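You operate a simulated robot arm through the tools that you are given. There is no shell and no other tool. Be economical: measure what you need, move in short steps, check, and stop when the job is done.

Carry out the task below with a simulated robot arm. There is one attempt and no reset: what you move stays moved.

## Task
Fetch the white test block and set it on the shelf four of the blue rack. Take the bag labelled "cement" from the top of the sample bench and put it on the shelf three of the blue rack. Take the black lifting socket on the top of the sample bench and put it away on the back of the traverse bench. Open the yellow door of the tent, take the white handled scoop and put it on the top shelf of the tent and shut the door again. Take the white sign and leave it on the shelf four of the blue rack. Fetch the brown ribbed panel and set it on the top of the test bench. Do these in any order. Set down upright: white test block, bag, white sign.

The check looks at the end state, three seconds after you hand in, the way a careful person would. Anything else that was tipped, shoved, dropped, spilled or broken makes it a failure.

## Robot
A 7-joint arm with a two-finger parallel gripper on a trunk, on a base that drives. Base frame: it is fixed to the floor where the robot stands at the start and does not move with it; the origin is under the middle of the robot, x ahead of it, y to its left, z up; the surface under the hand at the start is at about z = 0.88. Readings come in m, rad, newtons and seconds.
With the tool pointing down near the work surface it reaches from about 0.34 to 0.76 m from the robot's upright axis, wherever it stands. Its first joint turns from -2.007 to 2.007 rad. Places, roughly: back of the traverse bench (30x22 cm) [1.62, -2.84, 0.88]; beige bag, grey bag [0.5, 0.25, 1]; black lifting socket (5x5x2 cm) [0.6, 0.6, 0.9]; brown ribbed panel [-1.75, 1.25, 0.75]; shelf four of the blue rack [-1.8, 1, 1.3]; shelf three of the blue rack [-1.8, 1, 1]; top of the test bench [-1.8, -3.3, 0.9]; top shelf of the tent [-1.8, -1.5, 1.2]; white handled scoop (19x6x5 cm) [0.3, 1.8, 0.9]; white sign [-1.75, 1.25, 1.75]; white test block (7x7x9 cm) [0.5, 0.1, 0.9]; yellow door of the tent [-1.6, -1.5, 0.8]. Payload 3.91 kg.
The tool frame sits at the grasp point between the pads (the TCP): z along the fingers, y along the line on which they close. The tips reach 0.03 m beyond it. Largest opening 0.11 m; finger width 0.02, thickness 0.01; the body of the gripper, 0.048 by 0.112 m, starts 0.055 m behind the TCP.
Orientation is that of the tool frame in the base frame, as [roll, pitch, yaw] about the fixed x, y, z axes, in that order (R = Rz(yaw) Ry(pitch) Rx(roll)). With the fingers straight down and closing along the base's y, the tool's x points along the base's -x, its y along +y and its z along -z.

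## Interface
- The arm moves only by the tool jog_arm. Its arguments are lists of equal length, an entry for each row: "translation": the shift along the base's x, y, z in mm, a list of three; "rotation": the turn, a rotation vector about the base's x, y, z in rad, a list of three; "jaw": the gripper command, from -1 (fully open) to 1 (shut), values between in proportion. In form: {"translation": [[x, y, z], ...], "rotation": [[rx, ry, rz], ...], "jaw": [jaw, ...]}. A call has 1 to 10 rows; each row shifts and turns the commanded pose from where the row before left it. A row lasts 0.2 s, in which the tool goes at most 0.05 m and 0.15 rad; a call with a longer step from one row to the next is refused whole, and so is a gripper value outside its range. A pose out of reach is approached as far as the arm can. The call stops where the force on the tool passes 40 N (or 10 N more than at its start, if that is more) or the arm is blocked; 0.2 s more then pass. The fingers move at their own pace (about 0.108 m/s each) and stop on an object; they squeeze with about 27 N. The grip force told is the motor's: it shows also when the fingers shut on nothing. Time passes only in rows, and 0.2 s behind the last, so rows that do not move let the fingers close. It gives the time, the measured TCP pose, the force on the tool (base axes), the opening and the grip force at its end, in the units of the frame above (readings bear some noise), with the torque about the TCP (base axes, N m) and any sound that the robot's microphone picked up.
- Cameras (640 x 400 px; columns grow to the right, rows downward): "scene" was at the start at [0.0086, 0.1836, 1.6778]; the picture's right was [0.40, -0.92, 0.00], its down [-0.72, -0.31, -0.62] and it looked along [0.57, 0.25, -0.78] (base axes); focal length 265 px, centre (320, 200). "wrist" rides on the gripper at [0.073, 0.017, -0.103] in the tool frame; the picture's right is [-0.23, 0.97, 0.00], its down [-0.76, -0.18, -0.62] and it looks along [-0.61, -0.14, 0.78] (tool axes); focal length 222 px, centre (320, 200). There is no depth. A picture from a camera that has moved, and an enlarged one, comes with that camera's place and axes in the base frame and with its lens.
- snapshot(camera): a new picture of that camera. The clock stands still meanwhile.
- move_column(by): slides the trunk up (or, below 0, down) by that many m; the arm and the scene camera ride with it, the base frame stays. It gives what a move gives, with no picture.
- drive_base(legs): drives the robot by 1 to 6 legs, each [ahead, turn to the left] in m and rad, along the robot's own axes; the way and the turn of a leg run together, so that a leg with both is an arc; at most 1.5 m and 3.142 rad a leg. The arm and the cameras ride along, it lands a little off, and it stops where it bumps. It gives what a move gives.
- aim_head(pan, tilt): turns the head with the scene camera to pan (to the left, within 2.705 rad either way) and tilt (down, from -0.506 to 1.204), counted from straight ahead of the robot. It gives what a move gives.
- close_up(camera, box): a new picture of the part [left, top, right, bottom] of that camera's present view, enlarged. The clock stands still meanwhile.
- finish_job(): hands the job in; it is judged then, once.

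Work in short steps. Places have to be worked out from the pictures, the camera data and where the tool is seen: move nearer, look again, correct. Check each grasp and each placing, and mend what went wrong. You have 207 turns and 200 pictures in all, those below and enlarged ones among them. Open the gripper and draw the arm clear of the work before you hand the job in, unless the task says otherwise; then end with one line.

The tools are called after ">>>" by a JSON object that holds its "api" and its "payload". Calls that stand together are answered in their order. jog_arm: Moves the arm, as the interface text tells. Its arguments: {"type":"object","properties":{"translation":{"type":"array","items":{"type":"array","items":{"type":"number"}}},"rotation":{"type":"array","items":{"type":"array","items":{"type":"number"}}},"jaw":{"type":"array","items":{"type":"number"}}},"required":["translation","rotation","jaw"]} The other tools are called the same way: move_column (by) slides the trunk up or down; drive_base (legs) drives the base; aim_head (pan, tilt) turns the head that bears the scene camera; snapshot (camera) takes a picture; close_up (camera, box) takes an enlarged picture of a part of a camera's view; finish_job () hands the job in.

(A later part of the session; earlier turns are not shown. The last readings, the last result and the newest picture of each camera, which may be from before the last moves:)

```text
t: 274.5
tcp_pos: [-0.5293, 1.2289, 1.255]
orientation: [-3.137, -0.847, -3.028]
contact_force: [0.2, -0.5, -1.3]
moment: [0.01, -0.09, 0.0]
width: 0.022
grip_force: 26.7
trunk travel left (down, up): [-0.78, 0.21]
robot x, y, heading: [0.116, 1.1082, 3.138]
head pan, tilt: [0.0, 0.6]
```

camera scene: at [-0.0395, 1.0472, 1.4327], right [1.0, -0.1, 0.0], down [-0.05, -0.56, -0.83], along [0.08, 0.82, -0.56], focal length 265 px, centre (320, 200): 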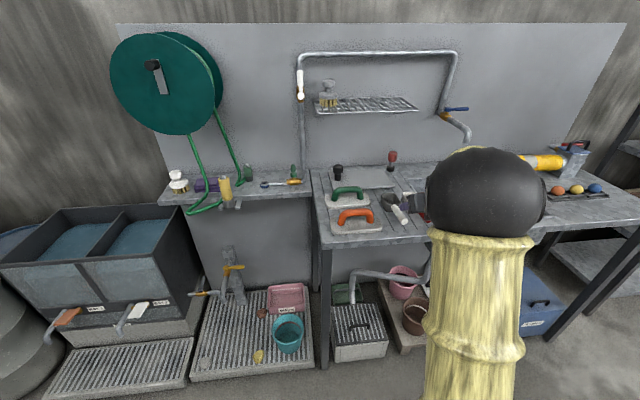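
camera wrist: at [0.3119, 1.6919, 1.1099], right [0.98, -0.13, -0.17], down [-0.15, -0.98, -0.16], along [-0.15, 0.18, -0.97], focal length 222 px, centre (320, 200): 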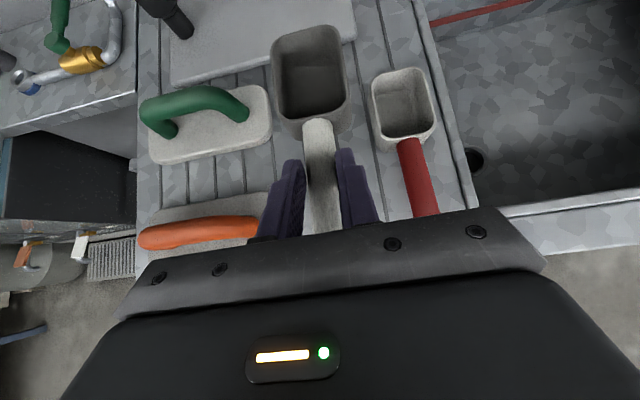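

>>> {"api": "drive_base", "payload": {"legs": [[0.52, 0], [0, 1.57], [1.4, 0], [1.4, 0]]}}

>>> {"api": "drive_base", "payload": {"legs": [[0, -1.57]]}}

>>> {"api": "aim_head", "payload": {"pan": 0.0, "tilt": 0.3}}

>>> {"api": "snapshot", "payload": {"camera": "scene"}}

>>> {"api": "snapshot", "payload": {"camera": "wrist"}}

```text
t: 298.9
tcp_pos: [-0.572, -2.3138, 1.2558]
orientation: [-3.137, -0.845, -1.459]
contact_force: [0.4, 0.1, -0.3]
moment: [0.07, 0.04, 0.0]
width: 0.0217
grip_force: 27.1
trunk travel left (down, up): [-0.78, 0.21]
robot x, y, heading: [-0.4455, -1.6623, -1.579]
head pan, tilt: [0.0, 0.6]
```

```text
t: 304.9
tcp_pos: [-1.0947, -1.5261, 1.2551]
orientation: [-3.138, -0.845, -3.05]
contact_force: [-0.3, 0.1, -0.9]
moment: [-0.03, -0.07, 0.0]
width: 0.0218
grip_force: 27.1
trunk travel left (down, up): [-0.78, 0.21]
robot x, y, heading: [-0.4504, -1.6681, 3.117]
head pan, tilt: [0.0, 0.6]
```

```text
t: 305.7
tcp_pos: [-1.0942, -1.5258, 1.2561]
orientation: [-3.139, -0.847, -3.049]
contact_force: [0.0, -0.5, -0.8]
moment: [0.0, -0.06, 0.03]
width: 0.0218
grip_force: 27.2
trunk travel left (down, up): [-0.78, 0.21]
robot x, y, heading: [-0.4502, -1.6661, 3.117]
head pan, tilt: [0.0, 0.3]
```

```text
111 pictures are left
camera scene: at [-0.4866, -1.8165, 1.71], right [0.03, 1.0, 0.0], down [0.3, -0.01, -0.95], along [-0.95, 0.03, -0.3], focal length 265 px, centre (320, 200)
```

scene: 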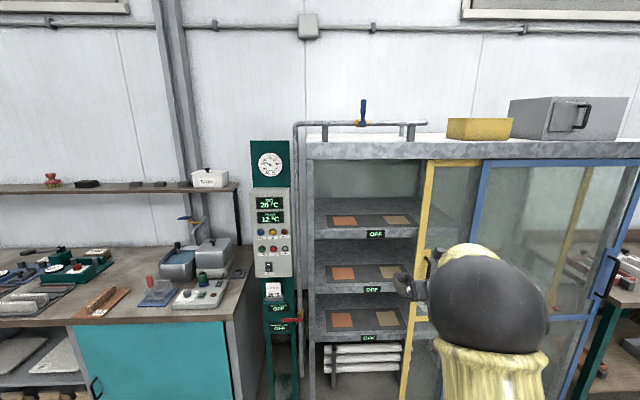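

```text
110 pictures are left
camera wrist: at [-1.0676, -1.5062, 1.3782], right [0.06, 0.98, -0.17], down [0.98, -0.09, -0.16], along [-0.17, -0.16, -0.97], focal length 222 px, centre (320, 200)
```

wrist: 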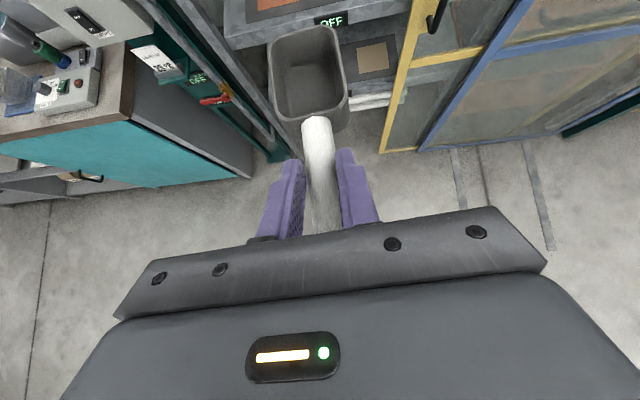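

The opening runs y -1.80 to -1.33, and the top shelf is at z ≈ 1.225. I straighten the tool yaw, shift to y ≈ -1.575, raise to z 1.32, and drive in partway.

>>> {"api": "jog_arm", "payload": {"translation": [[0, -20, 25], [0, -20, 25], [0, -15, 15], [0, 0, 0]], "rotation": [[0, 0, -0.03], [0, 0, -0.03], [0, 0, -0.03], [0, 0, 0]], "jaw": [1, 1, 1, 1]}}

>>> {"api": "drive_base", "payload": {"legs": [[0.36, 0]]}}

>>> {"api": "snapshot", "payload": {"camera": "wrist"}}

>>> {"api": "snapshot", "payload": {"camera": "scene"}}

```text
t: 306.7
tcp_pos: [-1.0933, -1.58, 1.3202]
orientation: [-3.138, -0.847, 3.141]
contact_force: [1.0, 0.6, -1.0]
moment: [0.04, -0.03, 0.04]
width: 0.0219
grip_force: 27.3
trunk travel left (down, up): [-0.78, 0.21]
robot x, y, heading: [-0.4459, -1.6638, 3.115]
head pan, tilt: [0.0, 0.3]
```

```text
t: 309.4
tcp_pos: [-1.4615, -1.5698, 1.3187]
orientation: [-3.137, -0.844, 3.141]
contact_force: [-0.9, 0.8, -1.7]
moment: [0.0, -0.04, 0.0]
width: 0.0219
grip_force: 26.7
trunk travel left (down, up): [-0.78, 0.21]
robot x, y, heading: [-0.8119, -1.6531, 3.118]
head pan, tilt: [0.0, 0.3]
```

```text
109 pictures are left
camera wrist: at [-1.4329, -1.5533, 1.442], right [0.15, 0.97, -0.17], down [0.97, -0.17, -0.16], along [-0.18, -0.14, -0.97], focal length 222 px, centre (320, 200)
```

wrist: 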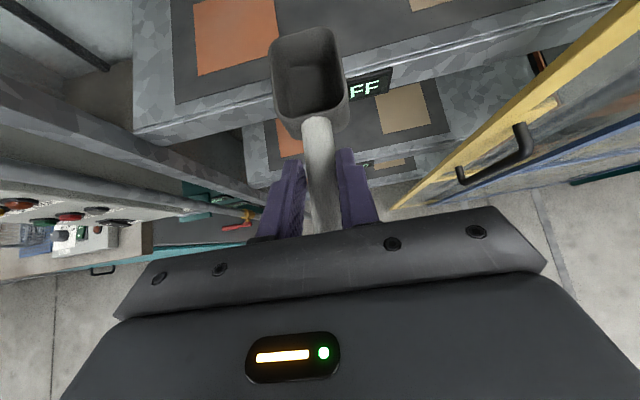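

```text
108 pictures are left
camera scene: at [-0.8544, -1.8067, 1.7101], right [0.03, 1.0, 0.0], down [0.3, -0.01, -0.95], along [-0.95, 0.03, -0.3], focal length 265 px, centre (320, 200)
```

scene: 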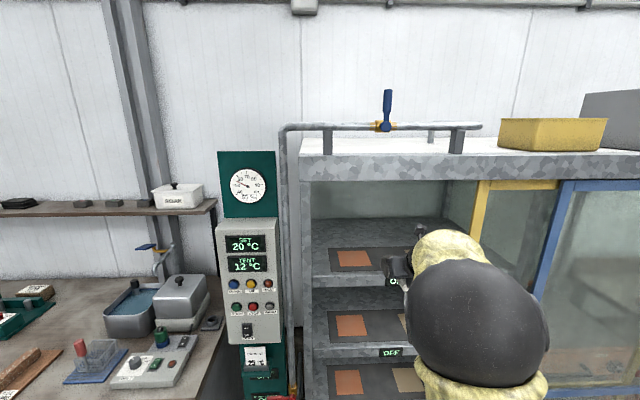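

Shelf front edge is at x ≈ -1.60. I lower to 2–3 cm clearance so the wrist clears the header, then drive in 0.2 m.

>>> {"api": "jog_arm", "payload": {"translation": [[0, 0, -15], [0, 0, -15], [0, 0, 0]], "rotation": [[0, 0, 0], [0, 0, 0], [0, 0, 0]], "jaw": [1, 1, 1]}}

>>> {"api": "drive_base", "payload": {"legs": [[0.1, 0]]}}

>>> {"api": "snapshot", "payload": {"camera": "wrist"}}

>>> {"api": "snapshot", "payload": {"camera": "scene"}}

```text
t: 310.2
tcp_pos: [-1.4606, -1.5707, 1.289]
orientation: [-3.138, -0.848, 3.141]
contact_force: [0.4, -0.2, -1.2]
moment: [-0.02, -0.07, -0.02]
width: 0.0217
grip_force: 26.8
trunk travel left (down, up): [-0.78, 0.21]
robot x, y, heading: [-0.8166, -1.6565, 3.118]
head pan, tilt: [0.0, 0.3]
```

```text
t: 311.4
tcp_pos: [-1.5635, -1.5667, 1.2867]
orientation: [-3.136, -0.844, 3.14]
contact_force: [-0.7, -0.5, -1.9]
moment: [0.0, -0.07, -0.02]
width: 0.0221
grip_force: 27.0
trunk travel left (down, up): [-0.78, 0.21]
robot x, y, heading: [-0.9148, -1.6507, 3.111]
head pan, tilt: [0.0, 0.3]
```

```text
107 pictures are left
camera wrist: at [-1.5345, -1.5505, 1.4107], right [0.15, 0.97, -0.17], down [0.97, -0.18, -0.16], along [-0.18, -0.14, -0.97], focal length 222 px, centre (320, 200)
```

wrist: 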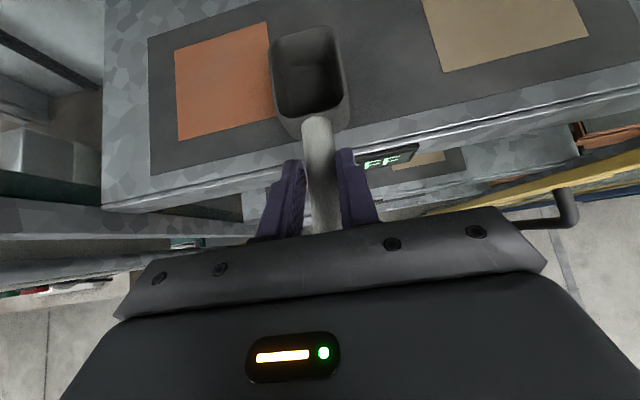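

```text
106 pictures are left
camera scene: at [-0.9566, -1.8039, 1.71], right [0.03, 1.0, 0.0], down [0.3, -0.01, -0.95], along [-0.95, 0.03, -0.3], focal length 265 px, centre (320, 200)
```

scene: 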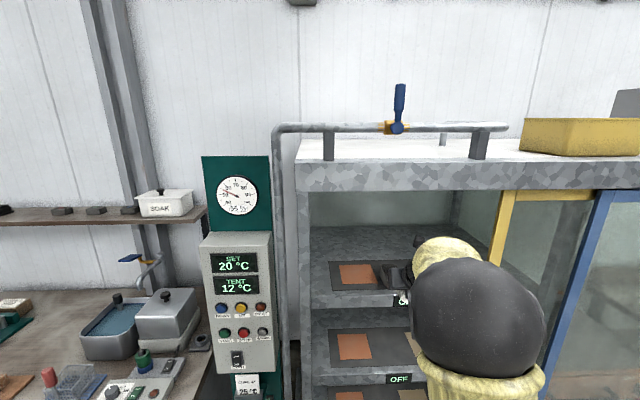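

>>> {"api": "drive_base", "payload": {"legs": [[0.1, 0]]}}

>>> {"api": "snapshot", "payload": {"camera": "wrist"}}

>>> {"api": "snapshot", "payload": {"camera": "scene"}}

```text
t: 312.7
tcp_pos: [-1.6623, -1.5641, 1.2869]
orientation: [-3.138, -0.844, 3.142]
contact_force: [-0.8, -0.4, -1.8]
moment: [0.02, -0.05, 0.03]
width: 0.0216
grip_force: 26.6
trunk travel left (down, up): [-0.78, 0.21]
robot x, y, heading: [-1.0178, -1.6506, 3.114]
head pan, tilt: [0.0, 0.3]
```

```text
105 pictures are left
camera wrist: at [-1.6346, -1.5475, 1.4105], right [0.15, 0.97, -0.17], down [0.97, -0.18, -0.15], along [-0.18, -0.14, -0.97], focal length 222 px, centre (320, 200)
```

wrist: 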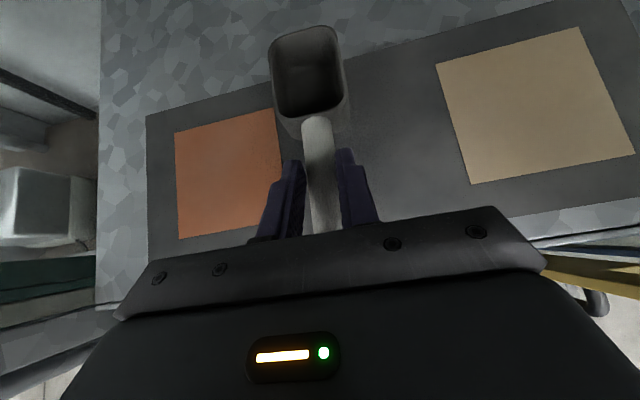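

```text
104 pictures are left
camera scene: at [-1.0568, -1.8012, 1.71], right [0.03, 1.0, 0.0], down [0.3, -0.01, -0.95], along [-0.95, 0.03, -0.3], focal length 265 px, centre (320, 200)
```

scene: 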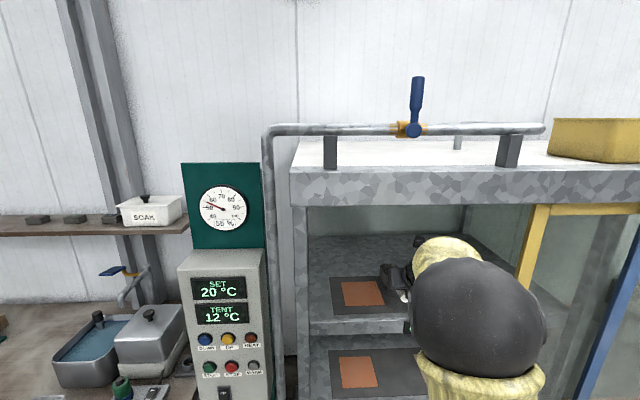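

The scoop is fully over the shelf. I lower in small steps to contact.

>>> {"api": "jog_arm", "payload": {"translation": [[0, 0, -6], [0, 0, -6], [0, 0, 0]], "rotation": [[0, 0, 0], [0, 0, 0], [0, 0, 0]], "jaw": [1, 1, 1]}}

>>> {"api": "jog_arm", "payload": {"translation": [[0, 0, -4], [0, 0, 0]], "rotation": [[0, 0, 0], [0, 0, 0]], "jaw": [1, 1]}}

>>> {"api": "jog_arm", "payload": {"translation": [[0, 0, -4], [0, 0, 0]], "rotation": [[0, 0, 0], [0, 0, 0]], "jaw": [1, 1]}}

>>> {"api": "jog_arm", "payload": {"translation": [[0, 0, -4], [0, 0, 0]], "rotation": [[0, 0, 0], [0, 0, 0]], "jaw": [1, 1]}}

```text
t: 313.5
tcp_pos: [-1.6608, -1.5642, 1.2773]
orientation: [-3.139, -0.847, -3.139]
contact_force: [-1.1, 0.5, 6.5]
moment: [-0.01, 0.87, 0.01]
width: 0.0219
grip_force: 27.2
trunk travel left (down, up): [-0.78, 0.21]
robot x, y, heading: [-1.0121, -1.6459, 3.115]
head pan, tilt: [0.0, 0.3]
```

```text
t: 314.1
tcp_pos: [-1.6605, -1.5636, 1.2741]
orientation: [-3.138, -0.849, 3.141]
contact_force: [0.9, 1.2, 14.7]
moment: [0.01, 0.83, -0.01]
width: 0.0218
grip_force: 27.2
trunk travel left (down, up): [-0.78, 0.21]
robot x, y, heading: [-1.0153, -1.6483, 3.114]
head pan, tilt: [0.0, 0.3]
```

```text
t: 314.7
tcp_pos: [-1.6586, -1.5645, 1.2693]
orientation: [-3.139, -0.846, -3.14]
contact_force: [5.6, -0.7, 15.5]
moment: [-0.01, 0.68, 0.05]
width: 0.022
grip_force: 26.7
trunk travel left (down, up): [-0.78, 0.21]
robot x, y, heading: [-1.0125, -1.6482, 3.111]
head pan, tilt: [0.0, 0.3]
```

```text
t: 315.3
tcp_pos: [-1.6601, -1.5647, 1.2642]
orientation: [-3.136, -0.848, 3.142]
contact_force: [4.3, 0.7, 14.1]
moment: [0.01, 0.68, -0.04]
width: 0.022
grip_force: 27.5
trunk travel left (down, up): [-0.78, 0.21]
robot x, y, heading: [-1.0173, -1.6499, 3.112]
head pan, tilt: [0.0, 0.3]
```

Contact made. I open the jaws modestly and withdraw back along the finger axis.

>>> {"api": "jog_arm", "payload": {"translation": [[0, 0, 3], [0, 0, 0], [0, 0, 0], [0, 0, 0]], "rotation": [[0, 0, 0], [0, 0, 0], [0, 0, 0], [0, 0, 0]], "jaw": [0.8, 0.2, 0.0, 0.0]}}

>>> {"api": "snapshot", "payload": {"camera": "wrist"}}

>>> {"api": "jog_arm", "payload": {"translation": [[20, 0, 12], [20, 0, 12], [20, 0, 10], [20, 0, 0]], "rotation": [[0, 0, 0], [0, 0, 0], [0, 0, 0], [0, 0, 0]], "jaw": [0, 0, 0, 0]}}

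>>> {"api": "snapshot", "payload": {"camera": "wrist"}}

```text
t: 316.3
tcp_pos: [-1.6604, -1.5655, 1.2661]
orientation: [-3.138, -0.847, 3.141]
contact_force: [-0.4, 0.7, -0.6]
moment: [0.01, 0.02, 0.03]
width: 0.055
grip_force: 0.1
trunk travel left (down, up): [-0.78, 0.21]
robot x, y, heading: [-1.0168, -1.6477, 3.115]
head pan, tilt: [0.0, 0.3]
```

```text
103 pictures are left
camera wrist: at [-1.6331, -1.5474, 1.39], right [0.15, 0.97, -0.17], down [0.97, -0.18, -0.16], along [-0.18, -0.14, -0.97], focal length 222 px, centre (320, 200)
```

wrist: 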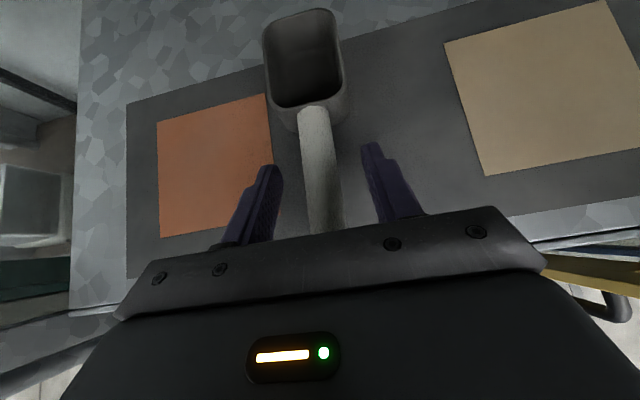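

```text
t: 317.3
tcp_pos: [-1.5797, -1.562, 1.3021]
orientation: [-3.139, -0.846, 3.14]
contact_force: [-0.3, -0.2, -0.9]
moment: [0.0, 0.0, 0.02]
width: 0.0551
grip_force: 0.0
trunk travel left (down, up): [-0.78, 0.21]
robot x, y, heading: [-1.0172, -1.6475, 3.113]
head pan, tilt: [0.0, 0.3]
```

```text
102 pictures are left
camera wrist: at [-1.5517, -1.5465, 1.4254], right [0.15, 0.97, -0.17], down [0.97, -0.18, -0.16], along [-0.18, -0.14, -0.97], focal length 222 px, centre (320, 200)
```

wrist: 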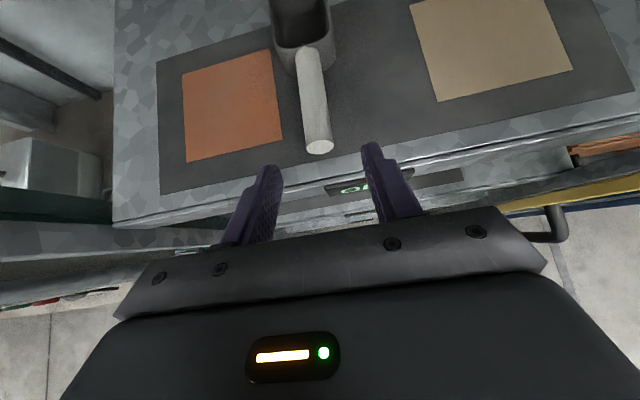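

The scoop rests fully on the top shelf. I back out, lower, and tilt the tool near-horizontal for closing the door via its handle, now at y ≈ -1.30.

>>> {"api": "drive_base", "payload": {"legs": [[-0.28, 0]]}}

>>> {"api": "jog_arm", "payload": {"translation": [[0, 30, 0], [0, 30, 0], [0, 30, 0], [0, 30, 0], [0, 30, 0], [0, 30, 0], [0, 30, 0], [0, 30, 0], [0, 0, 0]], "rotation": [[0, 0.08, 0], [0, 0.08, 0], [0, 0.08, 0], [0, 0.08, 0], [0, 0.08, 0], [0, 0, 0], [0, 0, 0], [0, 0, 0], [0, 0, 0]], "jaw": [0.09, 0.09, 0.09, 0.09, 0.09, 0.09, 0.09, 0.09, 0.09]}}

>>> {"api": "move_column", "payload": {"by": -0.28}}

>>> {"api": "snapshot", "payload": {"camera": "wrist"}}

>>> {"api": "snapshot", "payload": {"camera": "scene"}}

```text
t: 319.5
tcp_pos: [-1.2996, -1.5745, 1.3036]
orientation: [-3.138, -0.846, -3.134]
contact_force: [0.4, -0.4, -0.1]
moment: [-0.01, 0.04, 0.03]
width: 0.0547
grip_force: 0.0
trunk travel left (down, up): [-0.78, 0.21]
robot x, y, heading: [-0.7336, -1.6506, 3.123]
head pan, tilt: [0.0, 0.3]
```

```text
t: 321.5
tcp_pos: [-1.2977, -1.3349, 1.3009]
orientation: [3.134, -1.246, -3.125]
contact_force: [0.4, -0.3, 0.2]
moment: [-0.01, -0.01, -0.01]
width: 0.05
grip_force: 0.0
trunk travel left (down, up): [-0.78, 0.21]
robot x, y, heading: [-0.7323, -1.6528, 3.12]
head pan, tilt: [0.0, 0.3]
```

```text
t: 324.3
tcp_pos: [-1.2995, -1.3337, 1.0217]
orientation: [3.136, -1.245, -3.126]
contact_force: [0.0, 0.4, 0.6]
moment: [0.04, 0.03, 0.0]
width: 0.0501
grip_force: 0.0
trunk travel left (down, up): [-0.5, 0.49]
robot x, y, heading: [-0.7334, -1.6532, 3.122]
head pan, tilt: [0.0, 0.3]
```

```text
101 pictures are left
camera wrist: at [-1.2247, -1.3173, 1.123], right [0.06, 0.97, -0.21], down [0.84, -0.17, -0.52], along [-0.55, -0.15, -0.83], focal length 222 px, centre (320, 200)
```

wrist: 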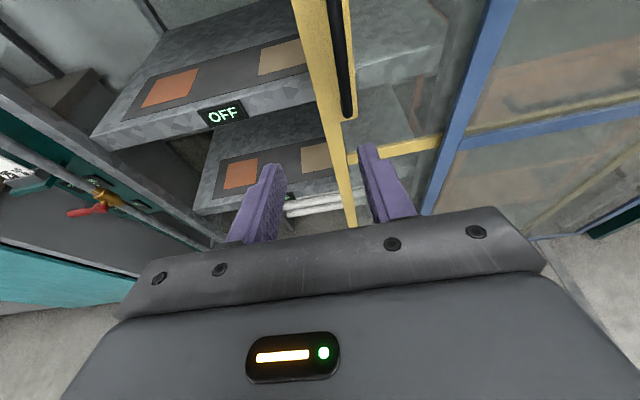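

```text
100 pictures are left
camera scene: at [-0.7716, -1.8083, 1.4302], right [0.02, 1.0, 0.0], down [0.3, -0.01, -0.96], along [-0.95, 0.02, -0.3], focal length 265 px, centre (320, 200)
```

scene: 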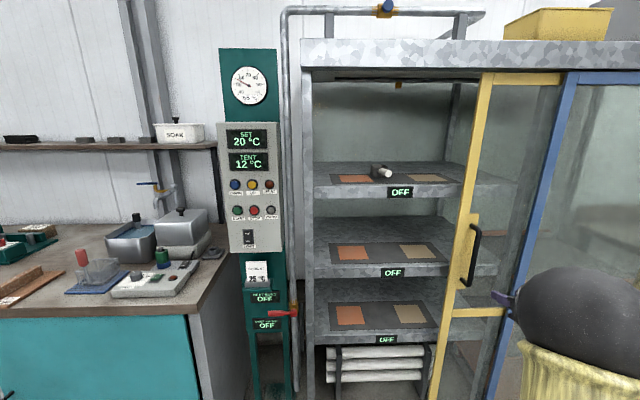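

The handle is at y ≈ -1.307 as expected. I align, advance and grip it.

>>> {"api": "jog_arm", "payload": {"translation": [[-20, 13, -10], [-30, 14, -10], [-30, 0, 0], [-30, 0, 0], [-30, 0, 0], [-20, 0, 0], [0, 0, 0]], "rotation": [[0, 0, 0], [0, 0, 0], [0, 0, 0], [0, 0, 0], [0, 0, 0], [0, 0, 0], [0, 0, 0]], "jaw": [0.09, 0.09, 0.09, 0.09, 0.09, 0.09, 0.09]}}

>>> {"api": "snapshot", "payload": {"camera": "wrist"}}

```text
t: 325.9
tcp_pos: [-1.4586, -1.3087, 1.0014]
orientation: [3.136, -1.242, -3.126]
contact_force: [1.0, -0.8, 0.0]
moment: [0.04, -0.03, 0.0]
width: 0.0498
grip_force: 0.1
trunk travel left (down, up): [-0.5, 0.49]
robot x, y, heading: [-0.7342, -1.6578, 3.122]
head pan, tilt: [0.0, 0.3]
```

```text
99 pictures are left
camera wrist: at [-1.385, -1.2907, 1.1042], right [0.06, 0.97, -0.21], down [0.84, -0.17, -0.52], along [-0.55, -0.15, -0.83], focal length 222 px, centre (320, 200)
```

wrist: 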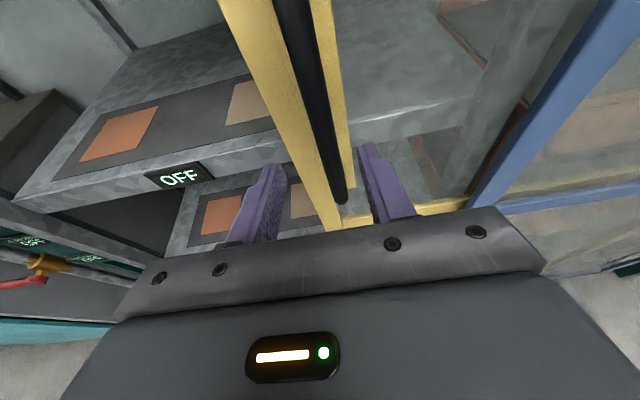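

>>> {"api": "jog_arm", "payload": {"translation": [[-20, 0, 0], [-18, 0, 0], [-9, 0, 0], [0, 0, 0], [0, 0, 0], [0, 0, 0], [0, 0, 0]], "rotation": [[0, 0, 0], [0, 0, 0], [0, 0, 0], [0, 0, 0], [0, 0, 0], [0, 0, 0], [0, 0, 0]], "jaw": [0.09, 0.09, 0.09, 0.09, 1, 1, 1]}}

>>> {"api": "jog_arm", "payload": {"translation": [[0, -15, 0], [0, -25, 0], [0, -30, 0], [0, -30, 0], [0, -30, 0], [0, -30, 0], [0, -30, 0], [0, -30, 0], [0, 0, 0]], "rotation": [[0, 0, 0], [0, 0, 0], [0, 0, 0], [0, 0, 0], [0, 0, 0], [0, 0, 0], [0, 0, 0], [0, 0, 0], [0, 0, 0]], "jaw": [1, 1, 1, 1, 1, 1, 1, 1, 1]}}

```text
t: 327.5
tcp_pos: [-1.5059, -1.3077, 0.9994]
orientation: [3.138, -1.244, -3.128]
contact_force: [1.5, 1.4, -0.4]
moment: [-0.12, -0.35, -0.05]
width: 0.0159
grip_force: 45.4
trunk travel left (down, up): [-0.5, 0.49]
robot x, y, heading: [-0.7377, -1.6552, 3.126]
head pan, tilt: [0.0, 0.3]
```

```text
t: 329.5
tcp_pos: [-1.5039, -1.5283, 0.9995]
orientation: [3.136, -1.243, -3.127]
contact_force: [14.4, 0.9, -10.5]
moment: [-0.25, -0.38, 0.16]
width: 0.016
grip_force: 44.4
trunk travel left (down, up): [-0.5, 0.49]
robot x, y, heading: [-0.7335, -1.654, 3.123]
head pan, tilt: [0.0, 0.3]
```

Closing smoothly, about 0.22 m done. I continue to the original position (y ≈ -1.785).

>>> {"api": "jog_arm", "payload": {"translation": [[1, -30, 0], [1, -30, 0], [0, -30, 0], [0, -30, 0], [0, -30, 0], [0, -30, 0], [0, -30, 0], [0, -25, 0], [0, 0, 0]], "rotation": [[0, 0, 0], [0, 0, 0], [0, 0, 0], [0, 0, 0], [0, 0, 0], [0, 0, 0], [0, 0, 0], [0, 0, 0], [0, 0, 0]], "jaw": [1, 1, 1, 1, 1, 1, 1, 1, 1]}}

>>> {"api": "jog_arm", "payload": {"translation": [[0, -10, 0], [0, -10, 0], [0, -10, 0], [0, 0, 0]], "rotation": [[0, 0, 0], [0, 0, 0], [0, 0, 0], [0, 0, 0]], "jaw": [1, 1, 1, 1]}}

>>> {"api": "snapshot", "payload": {"camera": "scene"}}

```text
t: 331.5
tcp_pos: [-1.5024, -1.7642, 1.0001]
orientation: [3.139, -1.25, -3.127]
contact_force: [26.9, -1.5, -4.4]
moment: [-0.12, 0.57, 0.11]
width: 0.0159
grip_force: 44.7
trunk travel left (down, up): [-0.5, 0.49]
robot x, y, heading: [-0.7369, -1.6553, 3.12]
head pan, tilt: [0.0, 0.3]
```

```text
t: 332.5
tcp_pos: [-1.5025, -1.7828, 1.0017]
orientation: [3.135, -1.245, -3.14]
contact_force: [20.6, 31.9, -8.0]
moment: [0.08, 0.81, -0.24]
width: 0.0159
grip_force: 45.3
trunk travel left (down, up): [-0.5, 0.49]
robot x, y, heading: [-0.7339, -1.6562, 3.12]
head pan, tilt: [0.0, 0.3]
```

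```text
98 pictures are left
camera scene: at [-0.7695, -1.8039, 1.4306], right [0.02, 1.0, 0.0], down [0.29, -0.01, -0.96], along [-0.96, 0.02, -0.29], focal length 265 px, centre (320, 200)
```

scene: 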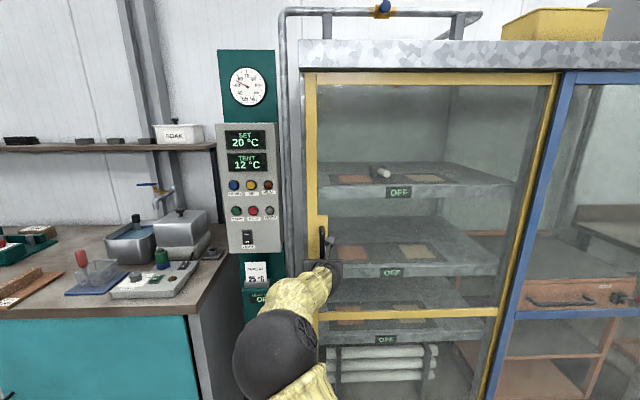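

The door is against its stop at the original position, so it is shut. I release and withdraw straight out.

>>> {"api": "jog_arm", "payload": {"translation": [[0, 4, 0], [0, 0, 0], [0, 0, 0], [25, 0, 0], [25, 0, 0], [30, 0, 0], [30, 0, 0]], "rotation": [[0, 0, 0], [0, 0, 0], [0, 0, 0], [0, 0, 0], [0, 0, 0], [0, 0, 0], [0, 0, 0]], "jaw": [0.09, 0.09, 0.09, 0.09, 0.09, 0.09, 0.09]}}

>>> {"api": "snapshot", "payload": {"camera": "scene"}}

>>> {"api": "snapshot", "payload": {"camera": "wrist"}}

```text
t: 334.1
tcp_pos: [-1.3951, -1.7882, 0.9995]
orientation: [3.136, -1.246, -3.124]
contact_force: [0.0, 0.2, 0.0]
moment: [0.01, -0.02, 0.0]
width: 0.0503
grip_force: 0.1
trunk travel left (down, up): [-0.5, 0.49]
robot x, y, heading: [-0.7361, -1.6544, 3.115]
head pan, tilt: [0.0, 0.3]
```

```text
97 pictures are left
camera scene: at [-0.7716, -1.8084, 1.4301], right [0.02, 1.0, 0.0], down [0.3, -0.01, -0.96], along [-0.96, 0.02, -0.3], focal length 265 px, centre (320, 200)
```

scene: 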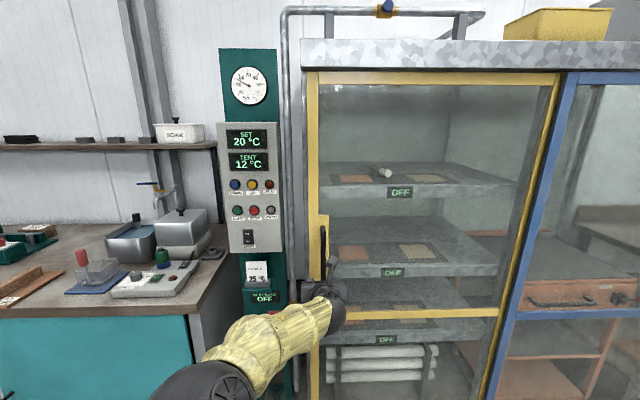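

```text
96 pictures are left
camera wrist: at [-1.3204, -1.77, 1.1028], right [0.06, 0.97, -0.21], down [0.84, -0.17, -0.52], along [-0.55, -0.15, -0.83], focal length 222 px, centre (320, 200)
```

wrist: 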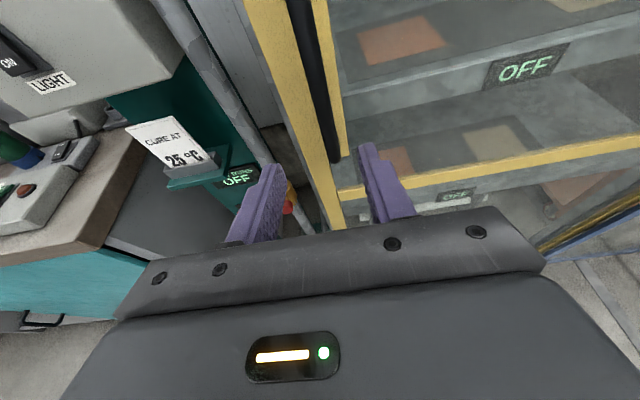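

The door is shut and everything is in order. Now the cement bag. Its 0.087 m side lies along x, so I plan to first turn it 90° in place with a top grasp, then regrasp it from the front for the shelf. I drive back to the sample bench.

>>> {"api": "drive_base", "payload": {"legs": [[-0.32, 0]]}}

>>> {"api": "move_column", "payload": {"by": 0.3}}

>>> {"api": "drive_base", "payload": {"legs": [[0, -1.55], [1.0, 0], [0.8, 0], [0, -1.57]]}}

>>> {"api": "aim_head", "payload": {"pan": 0.0, "tilt": 0.7}}

>>> {"api": "snapshot", "payload": {"camera": "scene"}}

```text
t: 336.5
tcp_pos: [-1.0724, -1.7919, 1.0002]
orientation: [3.136, -1.245, -3.128]
contact_force: [0.5, 0.6, 0.2]
moment: [-0.01, 0.01, 0.02]
width: 0.05
grip_force: 0.1
trunk travel left (down, up): [-0.5, 0.49]
robot x, y, heading: [-0.4115, -1.6618, 3.124]
head pan, tilt: [0.0, 0.3]
```

```text
t: 339.5
tcp_pos: [-1.0723, -1.7921, 1.3002]
orientation: [3.135, -1.245, -3.127]
contact_force: [-1.0, -1.1, 0.3]
moment: [-0.03, 0.02, -0.03]
width: 0.0498
grip_force: 0.1
trunk travel left (down, up): [-0.8, 0.19]
robot x, y, heading: [-0.4116, -1.6586, 3.117]
head pan, tilt: [0.0, 0.3]
```

```text
t: 361.2
tcp_pos: [0.2609, 0.2877, 1.2999]
orientation: [3.137, -1.247, 0.033]
contact_force: [0.3, -0.2, 0.3]
moment: [0.01, 0.0, -0.01]
width: 0.05
grip_force: 0.1
trunk travel left (down, up): [-0.8, 0.19]
robot x, y, heading: [-0.3976, 0.1434, -0.005]
head pan, tilt: [0.0, 0.3]
```

```text
t: 362.1
tcp_pos: [0.262, 0.2878, 1.3013]
orientation: [3.136, -1.247, 0.035]
contact_force: [0.5, 0.2, 0.8]
moment: [-0.01, -0.01, -0.02]
width: 0.0502
grip_force: 0.1
trunk travel left (down, up): [-0.8, 0.19]
robot x, y, heading: [-0.3971, 0.1444, -0.001]
head pan, tilt: [0.0, 0.7]
```

```text
95 pictures are left
camera scene: at [-0.3724, 0.2956, 1.694], right [0.0, -1.0, 0.0], down [-0.64, 0.0, -0.77], along [0.77, 0.0, -0.64], focal length 265 px, centre (320, 200)
```

scene: 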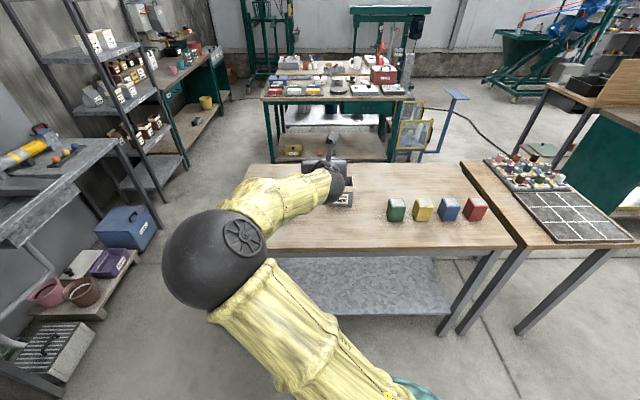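

The elbow now sits on the left, which is fine. I point the tool straight down and turn it 90° so the fingers close along x, then move the base closer.

>>> {"api": "jog_arm", "payload": {"translation": [[0, 0, 0], [0, 0, 0], [0, 0, 0], [0, 0, 0], [0, 0, 0], [0, 0, 0], [0, 0, 0], [0, 0, 0], [0, 0, 0], [0, 0, 0]], "rotation": [[0, 0.139, 0], [0, 0.139, 0], [0, 0.139, 0], [0, 0.139, 0], [0, 0.139, 0], [0, 0.139, 0], [0, 0.139, 0], [0, 0.139, 0], [0, 0.135, 0], [0, 0, 0]], "jaw": [-1, -1, -1, -1, -1, -1, -1, -1, -1, -1]}}

>>> {"api": "jog_arm", "payload": {"translation": [[0, 0, 0], [0, 0, 0], [0, 0, 0], [0, 0, 0], [0, 0, 0], [0, 0, 0], [0, 0, 0], [0, 0, 0], [0, 0, 0], [0, 0, 0]], "rotation": [[0, 0, -0.145], [0, 0, -0.145], [0, 0, -0.145], [0, 0, -0.145], [0, 0, -0.145], [0, 0, -0.145], [0, 0, -0.145], [0, 0, -0.145], [0, 0, -0.145], [0, 0, -0.145]], "jaw": [-1, -1, -1, -1, -1, -1, -1, -1, -1, -1]}}

>>> {"api": "jog_arm", "payload": {"translation": [[0, 0, 0], [0, 0, 0]], "rotation": [[0, 0, -0.12], [0, 0, 0]], "jaw": [-1, -1]}}

>>> {"api": "snapshot", "payload": {"camera": "scene"}}

```text
t: 364.3
tcp_pos: [0.2656, 0.2852, 1.2649]
orientation: [-3.127, -0.057, 0.012]
contact_force: [0.3, -0.1, 0.2]
moment: [0.01, -0.02, 0.03]
width: 0.1102
grip_force: 0.1
out of reach, approached as far as the arm can: row 2, 3
trunk travel left (down, up): [-0.8, 0.19]
robot x, y, heading: [-0.3969, 0.1428, -0.002]
head pan, tilt: [0.0, 0.7]
```

```text
t: 366.5
tcp_pos: [0.2673, 0.2851, 1.2642]
orientation: [-3.127, -0.058, -1.441]
contact_force: [0.1, 0.8, -0.2]
moment: [0.01, 0.02, 0.01]
width: 0.1098
grip_force: 0.0
trunk travel left (down, up): [-0.8, 0.19]
robot x, y, heading: [-0.3959, 0.1427, 0.001]
head pan, tilt: [0.0, 0.7]
```

```text
t: 367.1
tcp_pos: [0.2674, 0.285, 1.264]
orientation: [-3.129, -0.059, -1.561]
contact_force: [0.5, 0.8, -0.1]
moment: [-0.01, 0.04, 0.0]
width: 0.11
grip_force: 0.1
trunk travel left (down, up): [-0.8, 0.19]
robot x, y, heading: [-0.3961, 0.144, -0.005]
head pan, tilt: [0.0, 0.7]
```

```text
94 pictures are left
camera scene: at [-0.3724, 0.2954, 1.694], right [0.0, -1.0, 0.0], down [-0.64, 0.0, -0.76], along [0.76, 0.0, -0.64], focal length 265 px, centre (320, 200)
```

scene: 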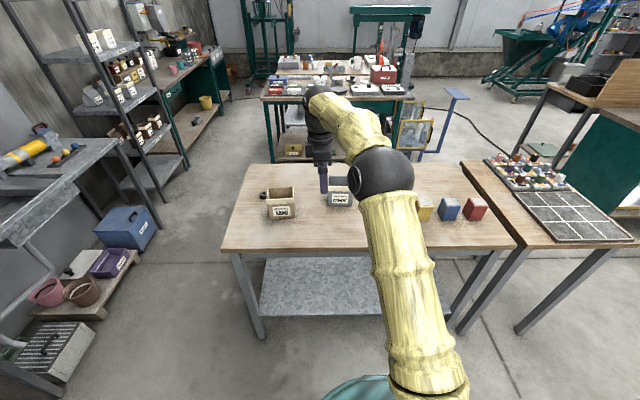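

The tool points down and the elbow is back to the right. I correct the small lean, drive ahead 0.36 m, and look at the bag.

>>> {"api": "jog_arm", "payload": {"translation": [[0, -30, 0], [0, -30, 0], [0, 0, 0]], "rotation": [[0.058, 0, 0], [0, 0.012, 0], [0, 0, 0]], "jaw": [-1, -1, -1]}}

>>> {"api": "drive_base", "payload": {"legs": [[0.33, 0]]}}

>>> {"api": "snapshot", "payload": {"camera": "wrist"}}

>>> {"api": "snapshot", "payload": {"camera": "scene"}}

```text
t: 367.9
tcp_pos: [0.2647, 0.2239, 1.2635]
orientation: [-3.138, -0.001, -1.56]
contact_force: [0.1, 0.3, 0.9]
moment: [-0.01, 0.0, -0.02]
width: 0.1099
grip_force: 0.1
trunk travel left (down, up): [-0.8, 0.19]
robot x, y, heading: [-0.3974, 0.1441, 0.003]
head pan, tilt: [0.0, 0.7]
```

```text
t: 370.3
tcp_pos: [0.5852, 0.2255, 1.2633]
orientation: [-3.141, 0.001, -1.56]
contact_force: [1.6, 0.2, -0.2]
moment: [0.02, 0.01, -0.01]
width: 0.11
grip_force: 0.1
trunk travel left (down, up): [-0.8, 0.19]
robot x, y, heading: [-0.0781, 0.1434, -0.002]
head pan, tilt: [0.0, 0.7]
```

```text
93 pictures are left
camera wrist: at [0.5682, 0.1523, 1.3667], right [-0.98, 0.22, 0.0], down [0.17, 0.76, 0.62], along [0.14, 0.61, -0.78], focal length 222 px, centre (320, 200)
```

wrist: 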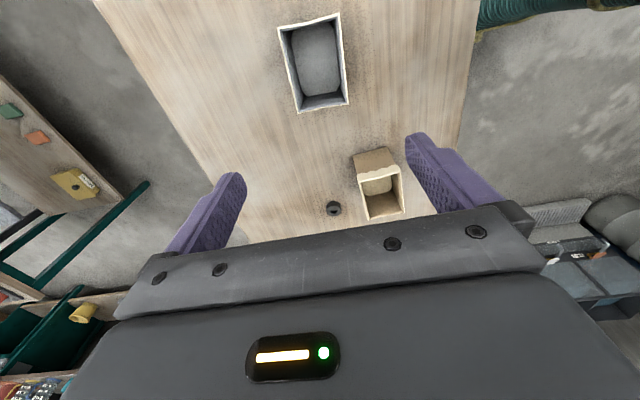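

```text
92 pictures are left
camera scene: at [-0.0525, 0.2952, 1.694], right [0.0, -1.0, 0.0], down [-0.64, 0.0, -0.76], along [0.76, 0.0, -0.64], focal length 265 px, centre (320, 200)
```

scene: 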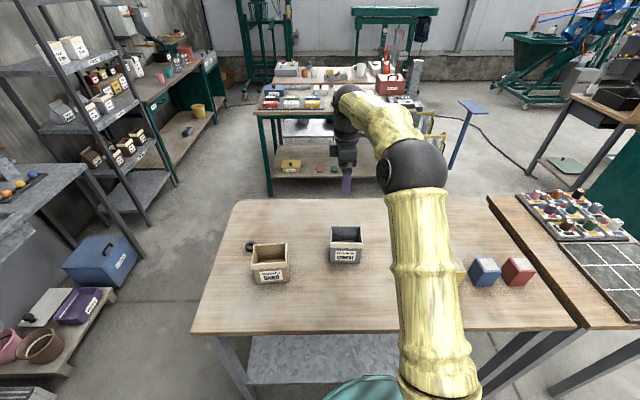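

The bag rim spans x 0.544–0.626 and y 0.148–0.259 (centre 0.585, 0.2035). I align and descend to just above the rim, then check.

>>> {"api": "jog_arm", "payload": {"translation": [[0, -11, -35], [0, -11, -40], [0, 0, -40], [0, 0, -40], [0, 0, 0]], "rotation": [[0, 0, 0], [0, 0, 0], [0, 0, 0], [0, 0, 0], [0, 0, 0]], "jaw": [-1, -1, -1, -1, -1]}}

>>> {"api": "snapshot", "payload": {"camera": "wrist"}}

>>> {"api": "close_up", "payload": {"camera": "scene", "box": [220, 120, 460, 300]}}

```text
t: 371.5
tcp_pos: [0.5832, 0.2021, 1.1072]
orientation: [-3.139, 0.0, -1.558]
contact_force: [0.2, -0.4, 0.2]
moment: [0.0, 0.01, -0.03]
width: 0.1099
grip_force: 0.1
trunk travel left (down, up): [-0.8, 0.19]
robot x, y, heading: [-0.0775, 0.143, 0.001]
head pan, tilt: [0.0, 0.7]
```

```text
91 pictures are left
camera wrist: at [0.566, 0.1298, 1.2117], right [-0.98, 0.22, 0.0], down [0.17, 0.76, 0.62], along [0.14, 0.61, -0.78], focal length 222 px, centre (320, 200)
```

wrist: 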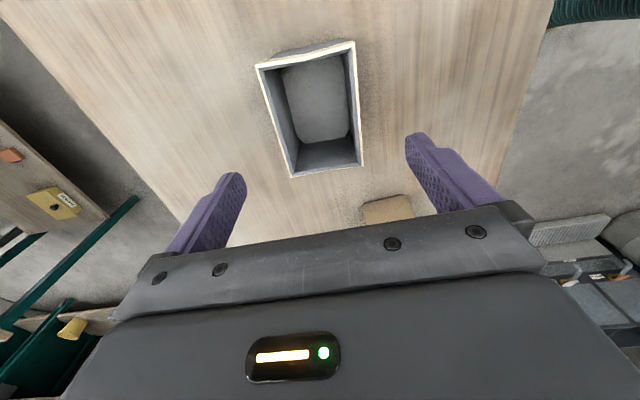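

```text
2.22 times, centred on (340, 210) of scene
camera zoom: at [-0.0539, 0.2952, 1.694], right [0.0, -1.0, 0.0], down [-0.64, 0.0, -0.77], along [0.77, 0.0, -0.64], focal length 590 px, centre (276, 178)
```

zoom: 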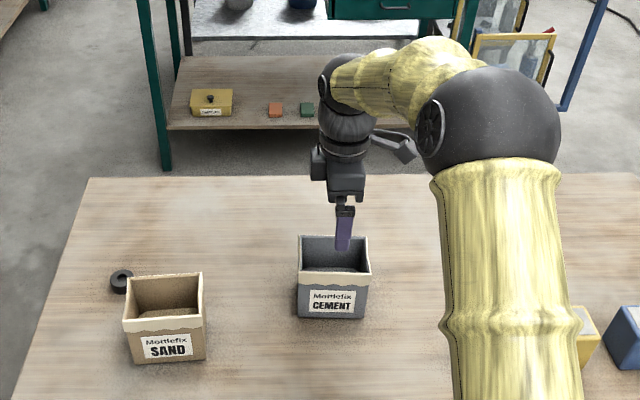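

Alignment is good (about 3 mm off in x). I descend so the tips straddle the upper bag walls and close.

>>> {"api": "jog_arm", "payload": {"translation": [[3, 1, -30], [0, 0, -40], [0, 0, -40], [0, 0, -33], [0, 0, 0]], "rotation": [[0, 0, -0.02], [0, 0, 0], [0, 0, 0], [0, 0, 0], [0, 0, 0]], "jaw": [-1, -1, -1, -1, -1]}}

>>> {"api": "jog_arm", "payload": {"translation": [[0, 0, 0], [0, 0, 0], [0, 0, 0]], "rotation": [[0, 0, 0], [0, 0, 0], [0, 0, 0]], "jaw": [1, 1, 1]}}

>>> {"api": "snapshot", "payload": {"camera": "wrist"}}

>>> {"api": "close_up", "payload": {"camera": "scene", "box": [220, 120, 460, 300]}}

```text
t: 372.7
tcp_pos: [0.5872, 0.2045, 0.9644]
orientation: [-3.138, 0.001, -1.578]
contact_force: [-1.0, -0.2, 0.6]
moment: [0.0, 0.02, 0.02]
width: 0.1102
grip_force: 0.2
trunk travel left (down, up): [-0.8, 0.19]
robot x, y, heading: [-0.0775, 0.1424, 0.002]
head pan, tilt: [0.0, 0.7]
```

```text
t: 373.5
tcp_pos: [0.5878, 0.2059, 0.9638]
orientation: [-3.14, -0.001, -1.58]
contact_force: [-1.1, 0.0, -0.1]
moment: [-0.01, 0.18, -0.03]
width: 0.0803
grip_force: 26.7
trunk travel left (down, up): [-0.8, 0.19]
robot x, y, heading: [-0.076, 0.1421, 0.003]
head pan, tilt: [0.0, 0.7]
```

```text
89 pictures are left
camera wrist: at [0.5693, 0.1327, 1.0677], right [-0.97, 0.24, 0.0], down [0.18, 0.76, 0.62], along [0.15, 0.61, -0.78], focal length 222 px, centre (320, 200)
```

wrist: 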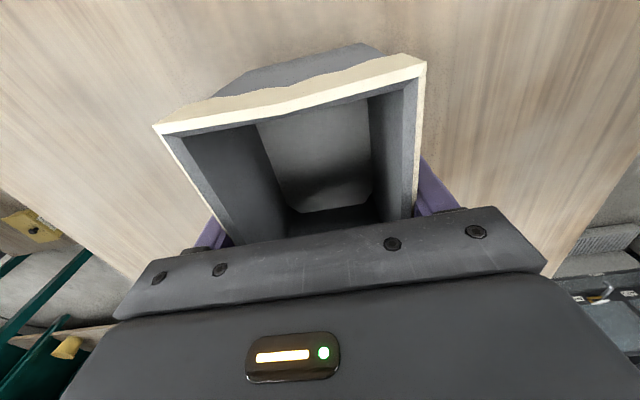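

```text
2.22 times, centred on (340, 210) of scene
camera zoom: at [-0.0532, 0.2953, 1.6939], right [0.0, -1.0, 0.0], down [-0.64, 0.0, -0.76], along [0.76, 0.0, -0.64], focal length 590 px, centre (276, 178)
```

zoom: 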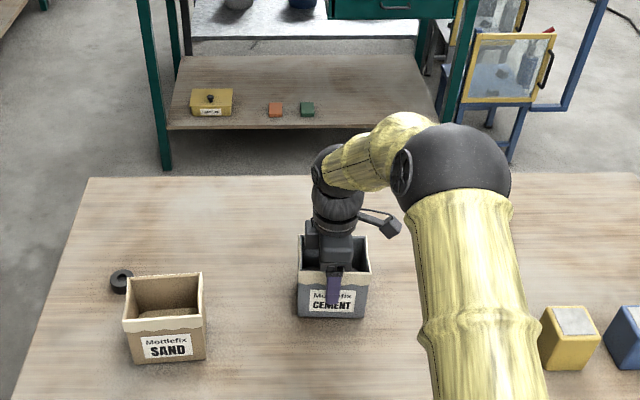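

Gripped at 80 mm. I lift slightly to check the weight.

>>> {"api": "jog_arm", "payload": {"translation": [[0, 0, 8], [0, 0, 12], [0, 0, 15], [0, 0, 0]], "rotation": [[0, 0, 0], [0, 0, 0], [0, 0, 0], [0, 0, 0]], "jaw": [1, 1, 1, 1]}}

>>> {"api": "snapshot", "payload": {"camera": "wrist"}}

```text
t: 374.5
tcp_pos: [0.5884, 0.2049, 0.9992]
orientation: [-3.141, 0.001, -1.58]
contact_force: [0.7, 0.4, -4.8]
moment: [0.05, 0.03, 0.02]
width: 0.0804
grip_force: 26.9
trunk travel left (down, up): [-0.8, 0.19]
robot x, y, heading: [-0.0767, 0.1433, -0.0]
head pan, tilt: [0.0, 0.7]
```

```text
87 pictures are left
camera wrist: at [0.5698, 0.1318, 1.1031], right [-0.97, 0.24, 0.0], down [0.18, 0.76, 0.62], along [0.15, 0.61, -0.78], focal length 222 px, centre (320, 200)
```

wrist: 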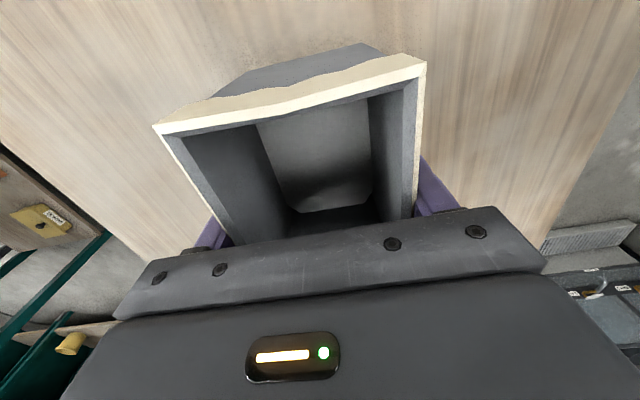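

It's light (about 5 N) and hangs level. I turn it 90° while moving it to (0.50, 0.17), then set it down.

>>> {"api": "jog_arm", "payload": {"translation": [[-9, -3, 5], [-9, -3, 0], [-9, -3, 0], [-9, -4, 0], [-9, -4, 0], [-9, -4, 0], [-9, -4, 0], [-9, -4, 0], [-9, -3, 0], [-7, -3, 0]], "rotation": [[0, 0, 0.14], [0, 0, 0.14], [0, 0, 0.14], [0, 0, 0.14], [0, 0, 0.14], [0, 0, 0.14], [0, 0, 0.14], [0, 0, 0.14], [0, 0, 0.14], [0, 0, 0.14]], "jaw": [1, 1, 1, 1, 1, 1, 1, 1, 1, 1]}}

>>> {"api": "jog_arm", "payload": {"translation": [[0, 0, 0], [0, 0, 0], [0, 0, -15], [0, 0, -15], [0, 0, 0]], "rotation": [[0, 0, 0.14], [0, 0, 0.035], [0, 0, 0], [0, 0, 0], [0, 0, 0]], "jaw": [1, 1, 1, 1, 1]}}

>>> {"api": "jog_arm", "payload": {"translation": [[0, 0, -4], [0, 0, -3], [0, 0, 0]], "rotation": [[0, 0, 0], [0, 0, 0], [0, 0, 0]], "jaw": [1, 1, 1]}}

>>> {"api": "jog_arm", "payload": {"translation": [[0, 0, -3], [0, 0, 0]], "rotation": [[0, 0, 0], [0, 0, 0]], "jaw": [1, 1]}}

```text
t: 376.7
tcp_pos: [0.5007, 0.1688, 1.0053]
orientation: [-3.139, 0.0, -0.176]
contact_force: [0.7, 0.0, -3.5]
moment: [-0.02, 0.0, 0.0]
width: 0.0803
grip_force: 27.1
trunk travel left (down, up): [-0.8, 0.19]
robot x, y, heading: [-0.0791, 0.142, -0.003]
head pan, tilt: [0.0, 0.7]
```

```text
t: 377.9
tcp_pos: [0.4991, 0.1684, 0.9752]
orientation: [-3.139, 0.0, -0.004]
contact_force: [-0.8, 0.4, -4.4]
moment: [0.0, 0.0, 0.0]
width: 0.0802
grip_force: 27.2
trunk travel left (down, up): [-0.8, 0.19]
robot x, y, heading: [-0.0799, 0.1442, 0.003]
head pan, tilt: [0.0, 0.7]
```

```text
t: 378.7
tcp_pos: [0.5, 0.1691, 0.9676]
orientation: [-3.136, 0.002, -0.005]
contact_force: [-0.3, -0.3, -4.6]
moment: [-0.01, -0.01, 0.0]
width: 0.0802
grip_force: 27.2
trunk travel left (down, up): [-0.8, 0.19]
robot x, y, heading: [-0.0781, 0.1462, -0.003]
head pan, tilt: [0.0, 0.7]
```

```text
t: 379.3
tcp_pos: [0.4996, 0.1691, 0.964]
orientation: [-3.138, 0.001, -0.005]
contact_force: [-0.7, -0.1, -4.1]
moment: [0.01, -0.01, -0.01]
width: 0.0804
grip_force: 26.7
trunk travel left (down, up): [-0.8, 0.19]
robot x, y, heading: [-0.0759, 0.1428, 0.002]
head pan, tilt: [0.0, 0.7]
```

>>> {"api": "jog_arm", "payload": {"translation": [[0, 0, -2], [0, 0, 0], [0, 0, 0], [0, 0, 0]], "rotation": [[0, 0, 0], [0, 0, 0], [0, 0, 0], [0, 0, 0]], "jaw": [1, 1, -1, -1]}}

>>> {"api": "jog_arm", "payload": {"translation": [[0, 0, 30], [0, 0, 40], [0, 0, 40], [0, 0, 40], [0, 0, 40], [0, 0, 40]], "rotation": [[0, 0, 0], [0, 0, 0], [0, 0, 0], [0, 0, 0], [0, 0, 0], [0, 0, 0]], "jaw": [-1, -1, -1, -1, -1, -1]}}

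>>> {"api": "close_up", "payload": {"camera": "scene", "box": [220, 120, 460, 300]}}

>>> {"api": "snapshot", "payload": {"camera": "wrist"}}

```text
t: 380.3
tcp_pos: [0.5002, 0.1692, 0.9627]
orientation: [-3.14, 0.0, -0.004]
contact_force: [-0.4, 0.0, -0.3]
moment: [-0.01, 0.02, 0.03]
width: 0.1101
grip_force: 0.0
trunk travel left (down, up): [-0.8, 0.19]
robot x, y, heading: [-0.0829, 0.1429, 0.001]
head pan, tilt: [0.0, 0.7]
```

```text
t: 381.7
tcp_pos: [0.4992, 0.1696, 1.1944]
orientation: [-3.138, 0.0, -0.003]
contact_force: [1.2, 0.1, 0.4]
moment: [0.0, 0.0, 0.03]
width: 0.1098
grip_force: 0.0
trunk travel left (down, up): [-0.8, 0.19]
robot x, y, heading: [-0.0826, 0.1427, -0.001]
head pan, tilt: [0.0, 0.7]
```

```text
2.22 times, centred on (340, 210) of scene
camera zoom: at [-0.0545, 0.2954, 1.694], right [0.0, -1.0, 0.0], down [-0.64, 0.0, -0.77], along [0.77, 0.0, -0.64], focal length 590 px, centre (276, 178)
```

zoom: 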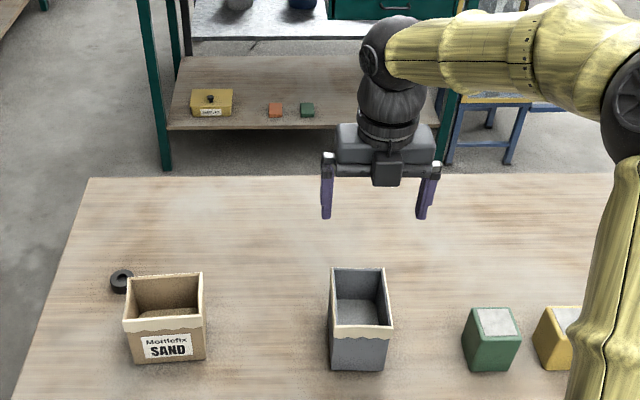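

```text
85 pictures are left
camera wrist: at [0.5706, 0.1519, 1.2986], right [-0.23, -0.97, 0.0], down [-0.76, 0.18, 0.62], along [-0.61, 0.15, -0.78], focal length 222 px, centre (320, 200)
```

wrist: 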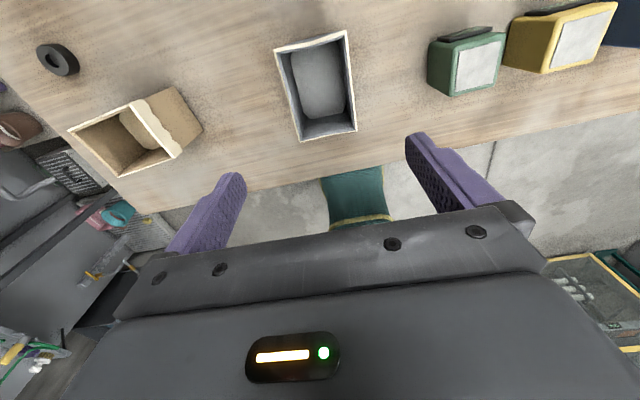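

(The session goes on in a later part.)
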